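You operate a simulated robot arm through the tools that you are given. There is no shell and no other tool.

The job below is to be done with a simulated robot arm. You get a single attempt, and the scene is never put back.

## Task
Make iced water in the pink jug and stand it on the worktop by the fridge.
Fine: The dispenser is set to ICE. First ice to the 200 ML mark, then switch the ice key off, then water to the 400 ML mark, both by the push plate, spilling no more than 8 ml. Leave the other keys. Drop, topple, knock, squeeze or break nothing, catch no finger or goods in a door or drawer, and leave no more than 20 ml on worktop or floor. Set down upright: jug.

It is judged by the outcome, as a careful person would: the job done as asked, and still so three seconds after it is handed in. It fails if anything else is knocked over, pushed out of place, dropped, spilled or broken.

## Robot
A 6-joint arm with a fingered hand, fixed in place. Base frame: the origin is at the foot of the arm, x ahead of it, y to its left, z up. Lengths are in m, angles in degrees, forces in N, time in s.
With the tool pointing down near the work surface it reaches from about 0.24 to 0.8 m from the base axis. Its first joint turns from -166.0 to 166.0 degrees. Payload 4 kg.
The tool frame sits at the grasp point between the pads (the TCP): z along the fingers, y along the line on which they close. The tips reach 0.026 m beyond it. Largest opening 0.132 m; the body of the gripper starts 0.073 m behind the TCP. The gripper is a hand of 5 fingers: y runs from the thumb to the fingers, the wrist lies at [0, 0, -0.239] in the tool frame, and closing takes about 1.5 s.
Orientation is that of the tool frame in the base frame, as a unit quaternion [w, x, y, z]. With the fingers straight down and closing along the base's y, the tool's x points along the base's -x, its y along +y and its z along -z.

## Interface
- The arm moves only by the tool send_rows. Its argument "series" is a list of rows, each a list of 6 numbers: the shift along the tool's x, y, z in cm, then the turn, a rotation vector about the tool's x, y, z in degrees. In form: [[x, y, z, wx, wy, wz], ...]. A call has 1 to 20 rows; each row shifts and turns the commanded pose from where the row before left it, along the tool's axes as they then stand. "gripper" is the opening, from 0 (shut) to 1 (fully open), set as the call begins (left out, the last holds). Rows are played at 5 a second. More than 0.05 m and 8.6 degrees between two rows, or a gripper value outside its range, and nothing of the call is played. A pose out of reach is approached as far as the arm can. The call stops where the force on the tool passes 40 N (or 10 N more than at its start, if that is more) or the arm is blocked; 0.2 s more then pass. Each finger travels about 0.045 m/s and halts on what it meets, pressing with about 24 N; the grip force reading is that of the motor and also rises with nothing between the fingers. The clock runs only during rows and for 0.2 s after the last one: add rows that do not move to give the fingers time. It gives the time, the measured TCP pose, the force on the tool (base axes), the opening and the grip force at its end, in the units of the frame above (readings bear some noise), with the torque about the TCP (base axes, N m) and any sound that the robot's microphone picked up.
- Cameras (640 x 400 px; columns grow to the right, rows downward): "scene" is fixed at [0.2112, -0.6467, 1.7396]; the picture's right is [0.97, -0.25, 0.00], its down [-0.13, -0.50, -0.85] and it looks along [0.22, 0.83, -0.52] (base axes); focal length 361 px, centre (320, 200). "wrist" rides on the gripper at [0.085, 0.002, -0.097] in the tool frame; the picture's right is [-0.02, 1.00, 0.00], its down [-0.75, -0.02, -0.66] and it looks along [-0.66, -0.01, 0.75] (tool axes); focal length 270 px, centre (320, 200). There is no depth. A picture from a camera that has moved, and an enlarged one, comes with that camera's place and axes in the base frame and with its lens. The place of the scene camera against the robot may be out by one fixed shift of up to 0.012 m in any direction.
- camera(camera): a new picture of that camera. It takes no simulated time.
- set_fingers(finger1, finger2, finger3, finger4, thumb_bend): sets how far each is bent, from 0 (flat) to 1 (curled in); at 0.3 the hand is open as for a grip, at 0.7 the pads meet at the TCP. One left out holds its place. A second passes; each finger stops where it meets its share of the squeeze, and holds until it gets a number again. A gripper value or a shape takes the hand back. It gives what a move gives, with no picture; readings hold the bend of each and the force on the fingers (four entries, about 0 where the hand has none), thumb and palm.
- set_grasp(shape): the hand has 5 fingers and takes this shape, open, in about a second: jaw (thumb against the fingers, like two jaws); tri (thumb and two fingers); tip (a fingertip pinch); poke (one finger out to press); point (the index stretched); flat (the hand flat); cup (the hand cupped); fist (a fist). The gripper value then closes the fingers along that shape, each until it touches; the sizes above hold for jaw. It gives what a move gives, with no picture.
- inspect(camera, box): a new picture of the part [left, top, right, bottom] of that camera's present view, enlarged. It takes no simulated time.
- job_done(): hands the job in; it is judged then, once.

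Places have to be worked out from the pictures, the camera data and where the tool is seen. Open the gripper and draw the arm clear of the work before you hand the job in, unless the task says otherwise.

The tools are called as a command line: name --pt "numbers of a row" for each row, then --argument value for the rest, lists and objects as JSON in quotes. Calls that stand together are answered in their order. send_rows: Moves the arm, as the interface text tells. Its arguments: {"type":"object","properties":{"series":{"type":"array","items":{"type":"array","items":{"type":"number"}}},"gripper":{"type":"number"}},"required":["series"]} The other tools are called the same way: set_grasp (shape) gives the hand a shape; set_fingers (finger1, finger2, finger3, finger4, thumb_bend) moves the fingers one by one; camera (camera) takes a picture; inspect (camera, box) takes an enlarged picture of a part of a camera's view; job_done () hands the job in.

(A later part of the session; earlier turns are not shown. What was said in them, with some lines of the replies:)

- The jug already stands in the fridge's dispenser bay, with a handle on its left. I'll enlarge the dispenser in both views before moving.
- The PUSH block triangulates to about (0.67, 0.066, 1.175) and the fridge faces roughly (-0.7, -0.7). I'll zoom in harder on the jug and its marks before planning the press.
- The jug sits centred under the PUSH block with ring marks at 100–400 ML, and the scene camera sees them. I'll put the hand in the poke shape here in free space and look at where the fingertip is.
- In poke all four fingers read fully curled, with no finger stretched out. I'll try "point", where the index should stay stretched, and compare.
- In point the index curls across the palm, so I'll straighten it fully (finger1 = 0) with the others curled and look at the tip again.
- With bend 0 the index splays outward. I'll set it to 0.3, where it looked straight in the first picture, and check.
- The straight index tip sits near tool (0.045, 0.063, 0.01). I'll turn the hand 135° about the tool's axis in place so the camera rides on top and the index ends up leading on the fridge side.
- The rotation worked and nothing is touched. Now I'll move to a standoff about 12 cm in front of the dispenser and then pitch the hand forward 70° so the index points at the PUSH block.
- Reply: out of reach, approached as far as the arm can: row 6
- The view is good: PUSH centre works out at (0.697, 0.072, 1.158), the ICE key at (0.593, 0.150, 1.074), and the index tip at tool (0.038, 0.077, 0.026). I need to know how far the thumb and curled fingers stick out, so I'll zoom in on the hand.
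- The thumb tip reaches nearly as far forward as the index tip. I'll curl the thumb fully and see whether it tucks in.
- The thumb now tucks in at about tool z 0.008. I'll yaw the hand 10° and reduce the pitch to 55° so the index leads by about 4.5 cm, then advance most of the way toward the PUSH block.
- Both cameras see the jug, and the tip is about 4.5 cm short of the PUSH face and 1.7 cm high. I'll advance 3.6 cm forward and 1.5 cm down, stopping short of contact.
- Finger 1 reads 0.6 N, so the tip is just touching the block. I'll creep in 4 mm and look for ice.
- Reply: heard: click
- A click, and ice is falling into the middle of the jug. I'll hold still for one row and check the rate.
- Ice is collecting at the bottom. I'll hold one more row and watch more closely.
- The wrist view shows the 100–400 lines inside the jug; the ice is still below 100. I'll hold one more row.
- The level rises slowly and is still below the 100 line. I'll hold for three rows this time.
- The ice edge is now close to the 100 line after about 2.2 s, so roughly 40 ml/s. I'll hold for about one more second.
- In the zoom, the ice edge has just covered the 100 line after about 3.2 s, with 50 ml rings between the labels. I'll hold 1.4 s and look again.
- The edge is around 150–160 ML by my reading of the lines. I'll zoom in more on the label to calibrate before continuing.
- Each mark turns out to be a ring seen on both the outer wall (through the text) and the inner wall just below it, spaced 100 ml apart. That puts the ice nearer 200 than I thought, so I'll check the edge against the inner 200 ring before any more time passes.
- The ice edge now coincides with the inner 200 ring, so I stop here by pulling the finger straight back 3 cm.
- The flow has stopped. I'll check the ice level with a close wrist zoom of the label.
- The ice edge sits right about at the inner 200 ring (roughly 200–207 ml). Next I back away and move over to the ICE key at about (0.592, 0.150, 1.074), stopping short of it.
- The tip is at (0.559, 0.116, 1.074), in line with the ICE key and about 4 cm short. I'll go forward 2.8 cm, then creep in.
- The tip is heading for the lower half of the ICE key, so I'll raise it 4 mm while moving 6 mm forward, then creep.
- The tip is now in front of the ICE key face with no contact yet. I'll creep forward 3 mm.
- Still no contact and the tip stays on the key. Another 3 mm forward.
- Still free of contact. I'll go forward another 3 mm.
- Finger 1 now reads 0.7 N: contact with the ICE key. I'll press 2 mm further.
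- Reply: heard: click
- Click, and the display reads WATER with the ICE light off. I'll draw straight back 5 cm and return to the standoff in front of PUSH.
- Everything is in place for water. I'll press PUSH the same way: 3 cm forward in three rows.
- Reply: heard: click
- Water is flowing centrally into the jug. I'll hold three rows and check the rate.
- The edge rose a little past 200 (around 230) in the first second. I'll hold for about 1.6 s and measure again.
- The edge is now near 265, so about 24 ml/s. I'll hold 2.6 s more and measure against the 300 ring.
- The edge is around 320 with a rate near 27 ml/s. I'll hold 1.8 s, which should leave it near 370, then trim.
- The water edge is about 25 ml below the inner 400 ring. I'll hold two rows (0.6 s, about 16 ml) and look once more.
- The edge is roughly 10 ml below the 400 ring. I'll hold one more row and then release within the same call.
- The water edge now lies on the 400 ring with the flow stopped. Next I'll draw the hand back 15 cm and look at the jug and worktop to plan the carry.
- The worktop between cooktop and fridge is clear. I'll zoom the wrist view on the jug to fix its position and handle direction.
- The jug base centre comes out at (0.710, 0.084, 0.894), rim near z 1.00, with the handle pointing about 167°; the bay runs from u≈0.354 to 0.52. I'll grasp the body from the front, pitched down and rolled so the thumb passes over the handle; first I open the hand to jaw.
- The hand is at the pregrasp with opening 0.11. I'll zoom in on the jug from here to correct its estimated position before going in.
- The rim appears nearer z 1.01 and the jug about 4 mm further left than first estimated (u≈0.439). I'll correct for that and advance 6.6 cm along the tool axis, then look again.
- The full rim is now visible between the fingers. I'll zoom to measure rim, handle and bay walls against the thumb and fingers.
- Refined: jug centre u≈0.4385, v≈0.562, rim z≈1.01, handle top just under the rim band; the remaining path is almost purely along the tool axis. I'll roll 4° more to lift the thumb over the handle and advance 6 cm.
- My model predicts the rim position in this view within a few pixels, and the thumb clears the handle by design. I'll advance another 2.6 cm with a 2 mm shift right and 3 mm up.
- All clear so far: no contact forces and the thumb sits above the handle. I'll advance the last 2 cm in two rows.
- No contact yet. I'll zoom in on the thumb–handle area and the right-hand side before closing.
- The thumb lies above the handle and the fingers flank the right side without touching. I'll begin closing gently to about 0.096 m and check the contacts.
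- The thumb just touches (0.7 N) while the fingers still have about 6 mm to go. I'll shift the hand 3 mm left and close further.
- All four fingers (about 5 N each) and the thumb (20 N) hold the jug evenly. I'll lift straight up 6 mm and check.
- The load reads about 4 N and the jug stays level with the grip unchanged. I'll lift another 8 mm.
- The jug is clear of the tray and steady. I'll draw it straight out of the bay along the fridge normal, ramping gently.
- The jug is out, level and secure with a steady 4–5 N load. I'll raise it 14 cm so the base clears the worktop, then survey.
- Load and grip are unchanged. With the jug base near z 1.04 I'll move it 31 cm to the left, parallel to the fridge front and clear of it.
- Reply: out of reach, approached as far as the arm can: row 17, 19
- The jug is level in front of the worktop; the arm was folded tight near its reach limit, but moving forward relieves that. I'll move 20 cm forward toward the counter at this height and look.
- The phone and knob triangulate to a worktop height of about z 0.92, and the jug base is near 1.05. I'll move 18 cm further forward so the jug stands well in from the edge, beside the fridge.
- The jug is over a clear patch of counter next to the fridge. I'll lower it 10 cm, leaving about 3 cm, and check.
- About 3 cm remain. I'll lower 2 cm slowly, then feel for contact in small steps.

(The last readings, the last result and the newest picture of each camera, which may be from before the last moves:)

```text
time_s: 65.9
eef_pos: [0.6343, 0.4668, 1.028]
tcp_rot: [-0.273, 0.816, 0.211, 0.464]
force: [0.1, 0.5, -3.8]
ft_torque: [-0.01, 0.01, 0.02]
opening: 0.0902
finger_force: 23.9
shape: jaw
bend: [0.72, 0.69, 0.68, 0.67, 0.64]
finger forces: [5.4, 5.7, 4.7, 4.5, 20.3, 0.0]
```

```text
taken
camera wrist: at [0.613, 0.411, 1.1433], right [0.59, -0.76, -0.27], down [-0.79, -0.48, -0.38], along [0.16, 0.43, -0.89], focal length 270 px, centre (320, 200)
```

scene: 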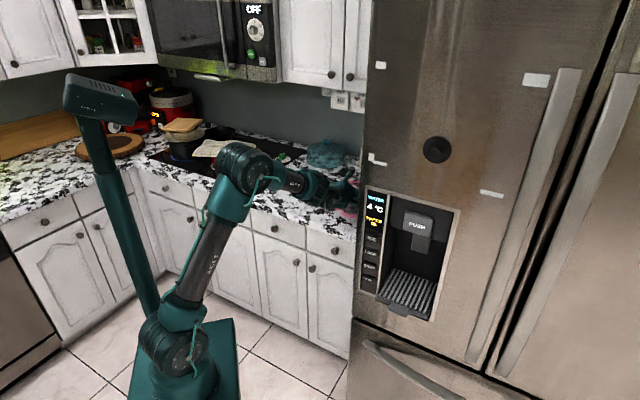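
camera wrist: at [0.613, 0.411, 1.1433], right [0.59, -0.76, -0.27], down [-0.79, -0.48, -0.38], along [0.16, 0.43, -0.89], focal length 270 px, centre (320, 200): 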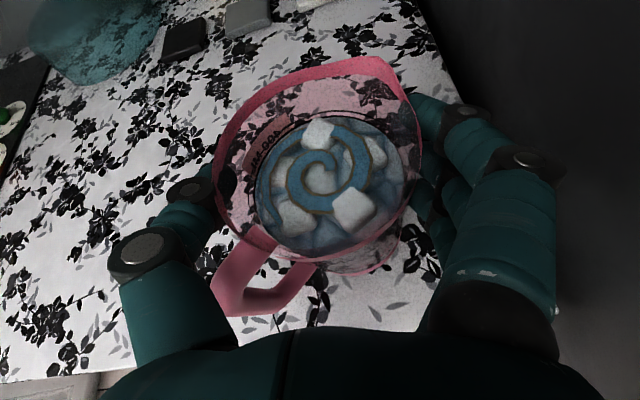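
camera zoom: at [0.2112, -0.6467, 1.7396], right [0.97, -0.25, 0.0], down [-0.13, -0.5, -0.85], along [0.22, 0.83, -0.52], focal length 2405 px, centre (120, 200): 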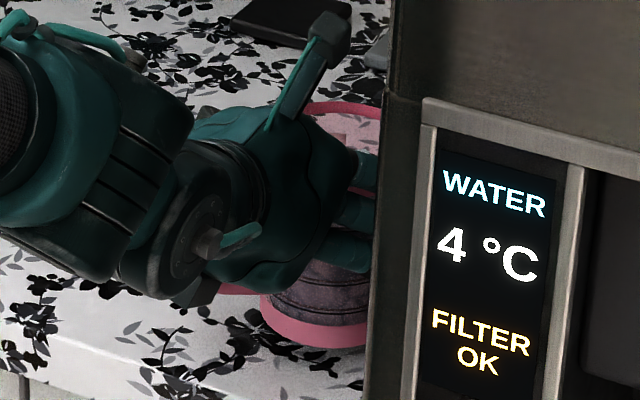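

About 1 cm left. I'll lower 6 mm in two small rows.

send_rows --pt "-0.262 0.075 0.126 0 0 0" --pt "-0.262 0.075 0.126 0 0 0"

inspect --camera "scene" --box '[330, 170, 370, 230]'

```text
time_s: 66.5
eef_pos: [0.6328, 0.4666, 1.0225]
tcp_rot: [-0.272, 0.816, 0.211, 0.465]
force: [-0.4, -1.3, -3.9]
ft_torque: [-0.03, -0.02, 0.0]
opening: 0.0901
finger_force: 24.0
shape: jaw
bend: [0.72, 0.69, 0.68, 0.67, 0.64]
finger forces: [5.5, 5.8, 4.8, 4.4, 20.4, 0.0]
```

```text
6.67 times, centred on (350, 200) of scene
camera zoom: at [0.2112, -0.6467, 1.7396], right [0.97, -0.25, 0.0], down [-0.13, -0.5, -0.85], along [0.22, 0.83, -0.52], focal length 2405 px, centre (120, 200)
```

zoom: 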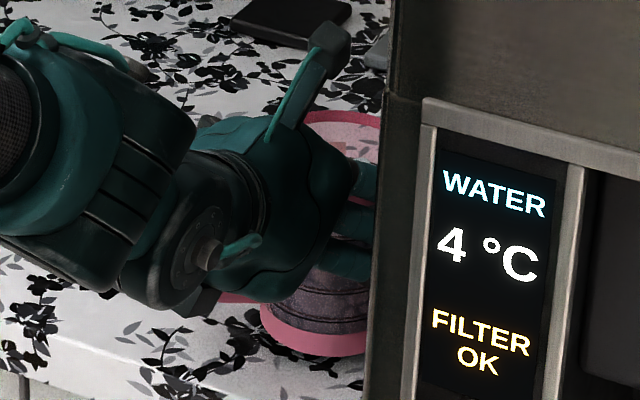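

No contact yet: the load still reads about 4 N. I'll lower another 3 mm.

send_rows --pt "-0.262 0.075 0.126 0 0 0"

```text
time_s: 66.9
eef_pos: [0.6336, 0.4666, 1.02]
tcp_rot: [-0.273, 0.816, 0.211, 0.464]
force: [0.0, 0.2, -4.1]
ft_torque: [-0.03, -0.01, 0.02]
opening: 0.0906
finger_force: 24.3
shape: jaw
bend: [0.72, 0.69, 0.68, 0.67, 0.64]
finger forces: [5.4, 5.9, 4.7, 4.4, 20.3, 0.0]
```

Load unchanged, so still free. Another 3 mm.

send_rows --pt "-0.262 0.075 0.126 0 0 0"

inspect --camera "scene" --box '[330, 170, 370, 230]'

```text
time_s: 67.3
eef_pos: [0.6327, 0.4664, 1.0171]
tcp_rot: [-0.273, 0.815, 0.211, 0.465]
force: [0.3, -0.3, -3.4]
ft_torque: [-0.07, 0.02, -0.03]
opening: 0.09
finger_force: 23.9
shape: jaw
bend: [0.72, 0.69, 0.68, 0.67, 0.64]
finger forces: [5.4, 5.8, 4.7, 4.3, 20.3, 0.0]
```

```text
6.67 times, centred on (350, 200) of scene
camera zoom: at [0.2112, -0.6467, 1.7396], right [0.97, -0.25, 0.0], down [-0.13, -0.5, -0.85], along [0.22, 0.83, -0.52], focal length 2405 px, centre (120, 200)
```

zoom: 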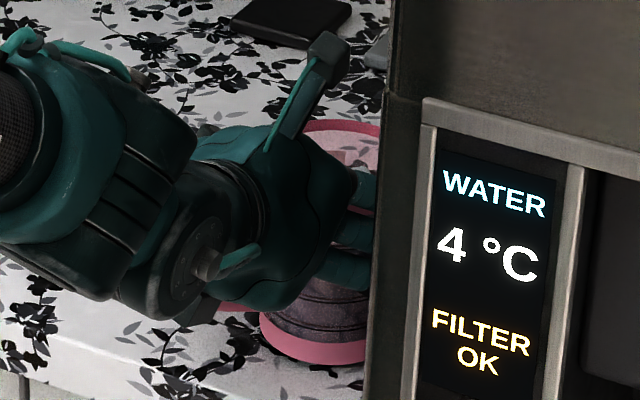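

Still free, judging by the 3.4–4 N load. Another 2 mm down.

send_rows --pt "-0.175 0.05 0.084 0 0 0"

```text
time_s: 67.7
eef_pos: [0.6336, 0.4675, 1.0138]
tcp_rot: [-0.272, 0.816, 0.211, 0.464]
force: [-0.1, -0.8, -4.9]
ft_torque: [-0.01, -0.01, 0.03]
opening: 0.09
finger_force: 24.4
shape: jaw
bend: [0.72, 0.69, 0.68, 0.67, 0.64]
finger forces: [5.3, 5.8, 4.7, 4.4, 20.2, 0.1]
```

The jug is still hanging freely (4.9 N). Two more millimetres.

send_rows --pt "-0.175 0.05 0.084 0 0 0"

```text
time_s: 68.1
eef_pos: [0.6332, 0.4655, 1.0143]
tcp_rot: [-0.273, 0.816, 0.211, 0.465]
force: [0.6, 0.2, -4.4]
ft_torque: [-0.02, 0.0, 0.01]
opening: 0.0902
finger_force: 24.1
shape: jaw
bend: [0.72, 0.69, 0.68, 0.67, 0.64]
finger forces: [5.4, 5.8, 4.7, 4.5, 20.3, 0.0]
```

No change in load yet. Two more millimetres.

send_rows --pt "-0.175 0.05 0.084 0 0 0"

inspect --camera "scene" --box '[335, 195, 370, 230]'

inspect --camera "wrist" --box '[200, 200, 460, 340]'

```text
time_s: 68.5
eef_pos: [0.6331, 0.4667, 1.0127]
tcp_rot: [-0.274, 0.815, 0.212, 0.466]
force: [1.4, 0.7, 2.7]
ft_torque: [-0.08, -0.07, 0.01]
opening: 0.09
finger_force: 24.4
shape: jaw
bend: [0.72, 0.69, 0.68, 0.67, 0.64]
finger forces: [5.9, 5.5, 4.8, 4.7, 20.7, 0.1]
```

```text
11.43 times, centred on (352, 212) of scene
camera zoom: at [0.2112, -0.6467, 1.7396], right [0.97, -0.25, 0.0], down [-0.13, -0.5, -0.85], along [0.22, 0.83, -0.52], focal length 4123 px, centre (-51, 57)
```

zoom: 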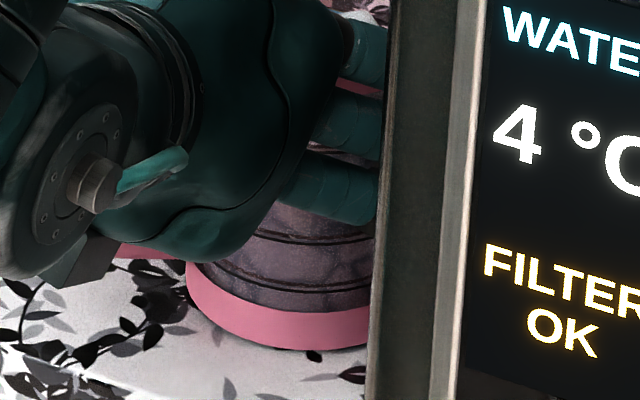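

```text
2.46 times, centred on (330, 270) of wrist
camera zoom: at [0.6124, 0.411, 1.1265], right [0.59, -0.76, -0.27], down [-0.79, -0.48, -0.38], along [0.16, 0.43, -0.89], focal length 665 px, centre (295, 28)
```

zoom: 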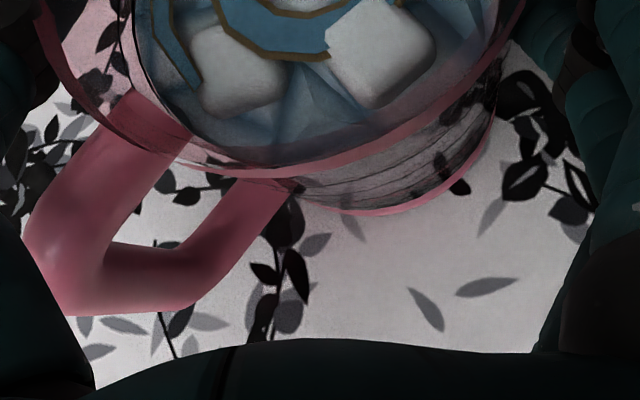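

The vertical force jumped to +2.7 N: the jug is standing on the worktop. I'll open the hand gradually to the earlier clearance.

send_rows --pt "0 0 0 0 0 0" --pt "0 0 0 0 0 0" --pt "0 0 0 0 0 0" --gripper 0.76

camera --camera "wrist"

```text
time_s: 69.3
eef_pos: [0.6335, 0.4665, 1.0101]
tcp_rot: [-0.273, 0.815, 0.211, 0.465]
force: [-0.9, -0.4, -0.4]
ft_torque: [-0.02, 0.01, 0.0]
opening: 0.0999
finger_force: 0.0
shape: jaw
bend: [0.63, 0.63, 0.63, 0.63, 0.59]
finger forces: [0.0, 0.0, 0.0, 0.1, 0.1, 0.0]
```

```text
taken
camera wrist: at [0.6125, 0.4109, 1.1251], right [0.59, -0.76, -0.27], down [-0.79, -0.48, -0.38], along [0.16, 0.43, -0.89], focal length 270 px, centre (320, 200)
```

wrist: 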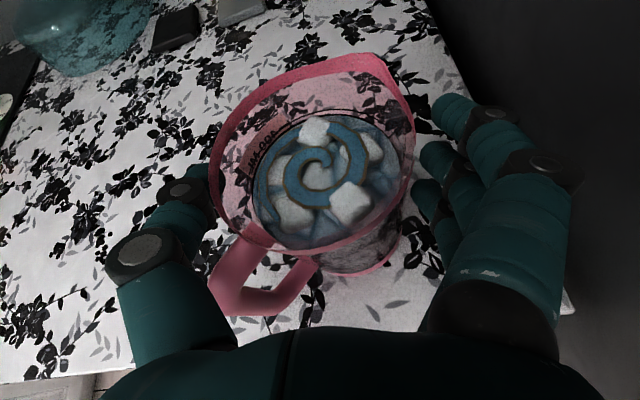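

All finger forces are zero and the jug stands on its own. I'll open to 0.111 m as on the way in, which leaves about 1 cm each side.

send_rows --pt "0 0 0 0 0 0" --pt "0 0 0 0 0 0" --pt "0 0 0 0 0 0" --gripper 0.86

camera --camera "wrist"

```text
time_s: 70.1
eef_pos: [0.6329, 0.4668, 1.0107]
tcp_rot: [-0.273, 0.816, 0.211, 0.465]
force: [0.2, 0.6, 0.1]
ft_torque: [-0.02, 0.04, -0.01]
opening: 0.1135
finger_force: 0.0
shape: jaw
bend: [0.53, 0.53, 0.53, 0.53, 0.49]
finger forces: [0.0, 0.1, 0.0, 0.0, 0.1, 0.0]
```

```text
taken
camera wrist: at [0.6125, 0.4109, 1.1254], right [0.59, -0.76, -0.27], down [-0.79, -0.48, -0.38], along [0.16, 0.43, -0.89], focal length 270 px, centre (320, 200)
```

wrist: 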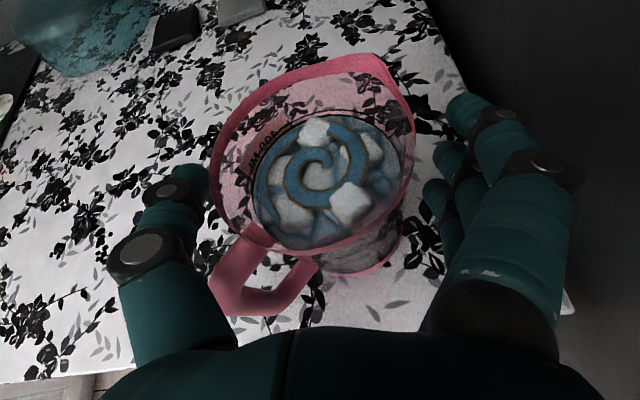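

The hand is clear on both sides. I'll back out slowly along the tool axis, the reverse of how I came in.

send_rows --pt "0 0 -0.5 0 0 0" --pt "0 0 -1.0 0 0 0" --pt "0 0 -1.0 0 0 0" --pt "0 0 -1.0 0 0 0" --pt "0 0 -1.0 0 0 0" --pt "0 0 0 0 0 0"

camera --camera "wrist"

```text
time_s: 71.5
eef_pos: [0.6048, 0.4383, 1.0304]
tcp_rot: [-0.273, 0.816, 0.211, 0.464]
force: [-0.9, -0.8, 0.7]
ft_torque: [-0.02, -0.02, 0.0]
opening: 0.1134
finger_force: 0.0
shape: jaw
bend: [0.53, 0.53, 0.53, 0.53, 0.49]
finger forces: [0.0, 0.0, 0.0, 0.0, 0.0, 0.1]
```

```text
taken
camera wrist: at [0.5835, 0.3824, 1.1447], right [0.59, -0.76, -0.27], down [-0.79, -0.48, -0.38], along [0.16, 0.43, -0.89], focal length 270 px, centre (320, 200)
```

wrist: 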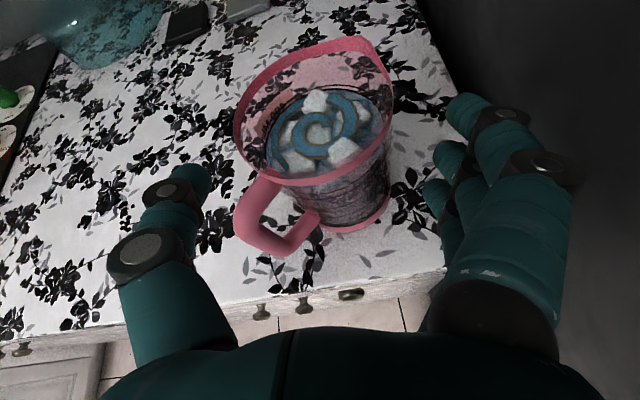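

The jug stands upright and undisturbed as the hand draws off. I'll continue back another 12 cm and rise a little.

send_rows --pt "0 0 -2 0 0 0" --pt "0 0 -2 0 0 0" --pt "0 0 -2 0 0 0" --pt "0 0 -2 0 0 0" --pt "0 0 -2 0 0 0" --pt "0 0 -2 0 0 0" --pt "0 0 0 0 0 0"

camera --camera "wrist"

camera --camera "scene"

inspect --camera "scene" --box '[300, 140, 460, 330]'

inspect --camera "wrist" --box '[240, 0, 440, 140]'

```text
time_s: 73.1
eef_pos: [0.5255, 0.3586, 1.08]
tcp_rot: [-0.273, 0.816, 0.211, 0.464]
force: [0.4, 0.1, -0.7]
ft_torque: [0.0, -0.01, 0.02]
opening: 0.1133
finger_force: 0.1
shape: jaw
bend: [0.53, 0.53, 0.53, 0.53, 0.49]
finger forces: [0.1, 0.0, 0.0, 0.0, 0.1, 0.0]
```

```text
taken
camera wrist: at [0.5056, 0.3041, 1.1947], right [0.59, -0.76, -0.27], down [-0.79, -0.48, -0.38], along [0.16, 0.43, -0.89], focal length 270 px, centre (320, 200)
```

wrist: 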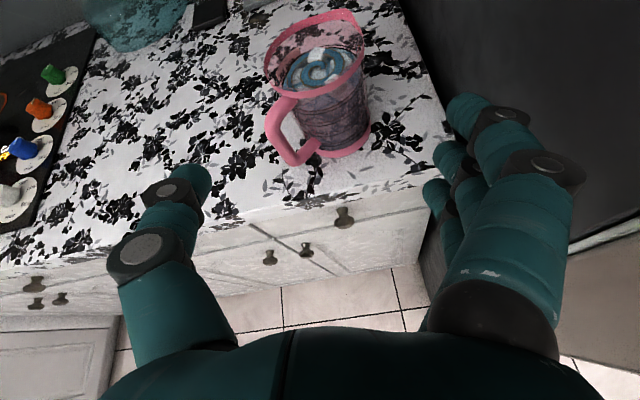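

```text
taken
```

scene: 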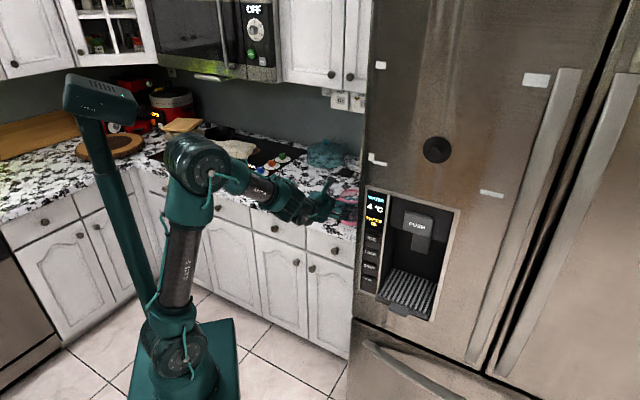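

```text
2.11 times, centred on (380, 235) of scene
camera zoom: at [0.2112, -0.6467, 1.7396], right [0.97, -0.25, 0.0], down [-0.13, -0.5, -0.85], along [0.22, 0.83, -0.52], focal length 760 px, centre (194, 126)
```

zoom: 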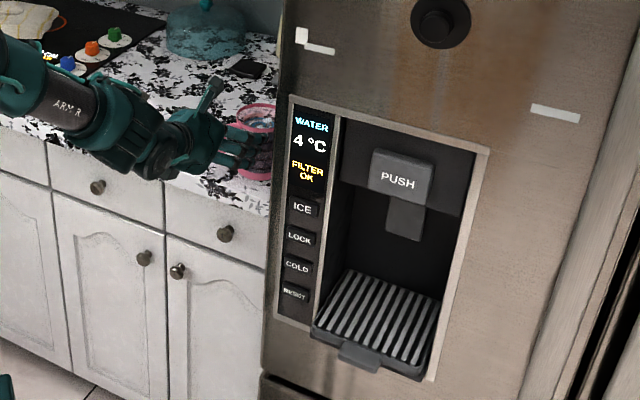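

```text
2.86 times, centred on (340, 70) of wrist
camera zoom: at [0.5056, 0.3041, 1.1947], right [0.59, -0.76, -0.27], down [-0.79, -0.48, -0.38], along [0.16, 0.43, -0.89], focal length 772 px, centre (263, 571)
```

zoom: 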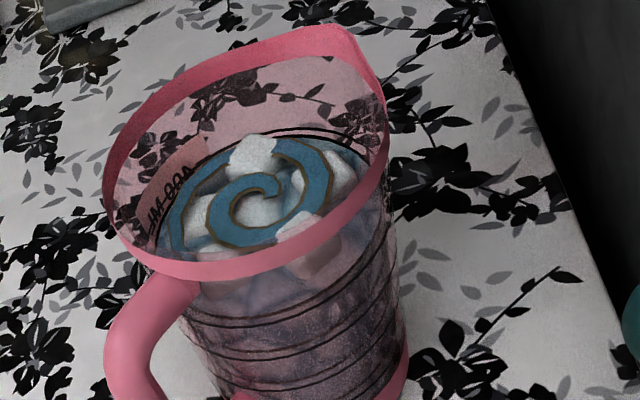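

The jug stands upright by the fridge with the level at 400 ML; the display reads WATER and nothing is spilled. I'll withdraw another 12 cm, open the hand and let a few seconds pass to confirm.

send_rows --pt "-0.805 0.234 -1.818 0 0 0" --pt "-0.805 0.234 -1.818 0 0 0" --pt "-0.805 0.234 -1.818 0 0 0" --pt "-0.805 0.234 -1.818 0 0 0" --pt "-0.805 0.234 -1.818 0 0 0" --pt "-0.805 0.234 -1.818 0 0 0" --pt "0 0 0 0 0 0" --pt "0 0 0 0 0 0" --pt "0 0 0 0 0 0" --pt "0 0 0 0 0 0" --gripper 1.0

camera --camera "scene"

inspect --camera "scene" --box '[300, 150, 400, 250]'

camera --camera "wrist"

```text
time_s: 75.3
eef_pos: [0.443, 0.2763, 1.0811]
tcp_rot: [-0.273, 0.816, 0.211, 0.465]
force: [-0.8, 0.5, 0.5]
ft_torque: [0.02, -0.03, 0.01]
opening: 0.1318
finger_force: 0.1
shape: jaw
bend: [0.3, 0.3, 0.3, 0.3, 0.3]
finger forces: [0.1, 0.0, 0.0, 0.1, 0.1, 0.0]
```

```text
taken
```

scene: 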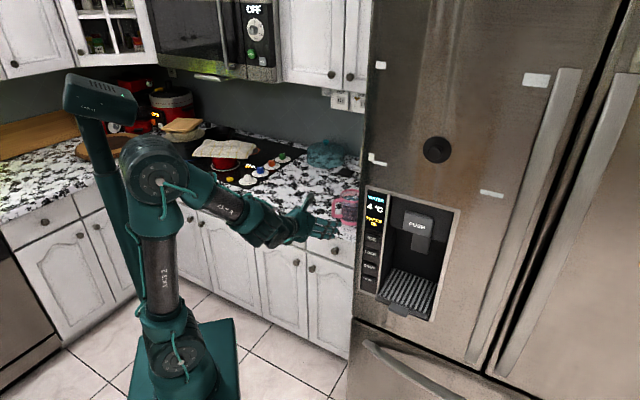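

```text
4.00 times, centred on (350, 200) of scene
camera zoom: at [0.2112, -0.6467, 1.7396], right [0.97, -0.25, 0.0], down [-0.13, -0.5, -0.85], along [0.22, 0.83, -0.52], focal length 1443 px, centre (200, 200)
```

zoom: 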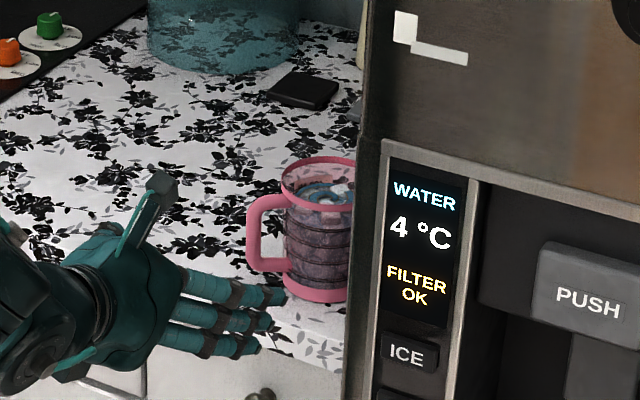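

```text
taken
camera wrist: at [0.4215, 0.2204, 1.1948], right [0.59, -0.76, -0.27], down [-0.79, -0.48, -0.38], along [0.16, 0.43, -0.89], focal length 270 px, centre (320, 200)
```

wrist: 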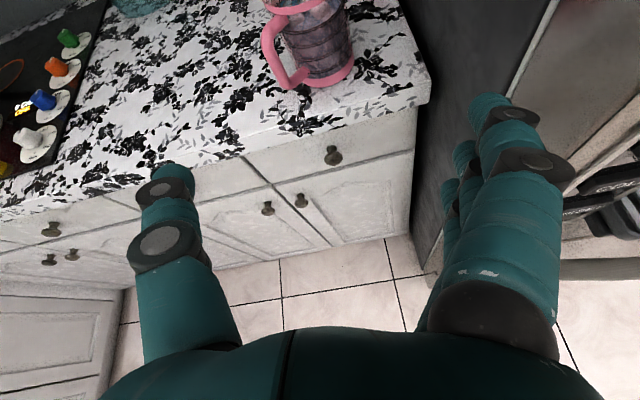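

The jug stands upright on the worktop beside the fridge, filled to 400 ML. The ice key is off, the hand is open and the arm is clear, so I'm handing the job in.

job_done

```text
The job is handed in.
```

The pink jug of iced water is standing upright on the worktop beside the fridge, and I've handed the job in.

- **Ice:** I filled to the 200 ML ring using the push plate. I judged the ice at about 200–207 ml from the ring marks.
- **Ice key:** I pressed it once. The display changed to WATER and the key's light went out. I pressed no other key.
- **Water:** I filled to the 400 ML ring using the push plate. The surface sat on or just under the ring, about 396–399 ml.
- **Spills and knocks:** I saw no spill on the tray, worktop or floor, and nothing else was moved. The jug stayed level while I carried it.
- **Arm:** The hand is open and clear of the jug.
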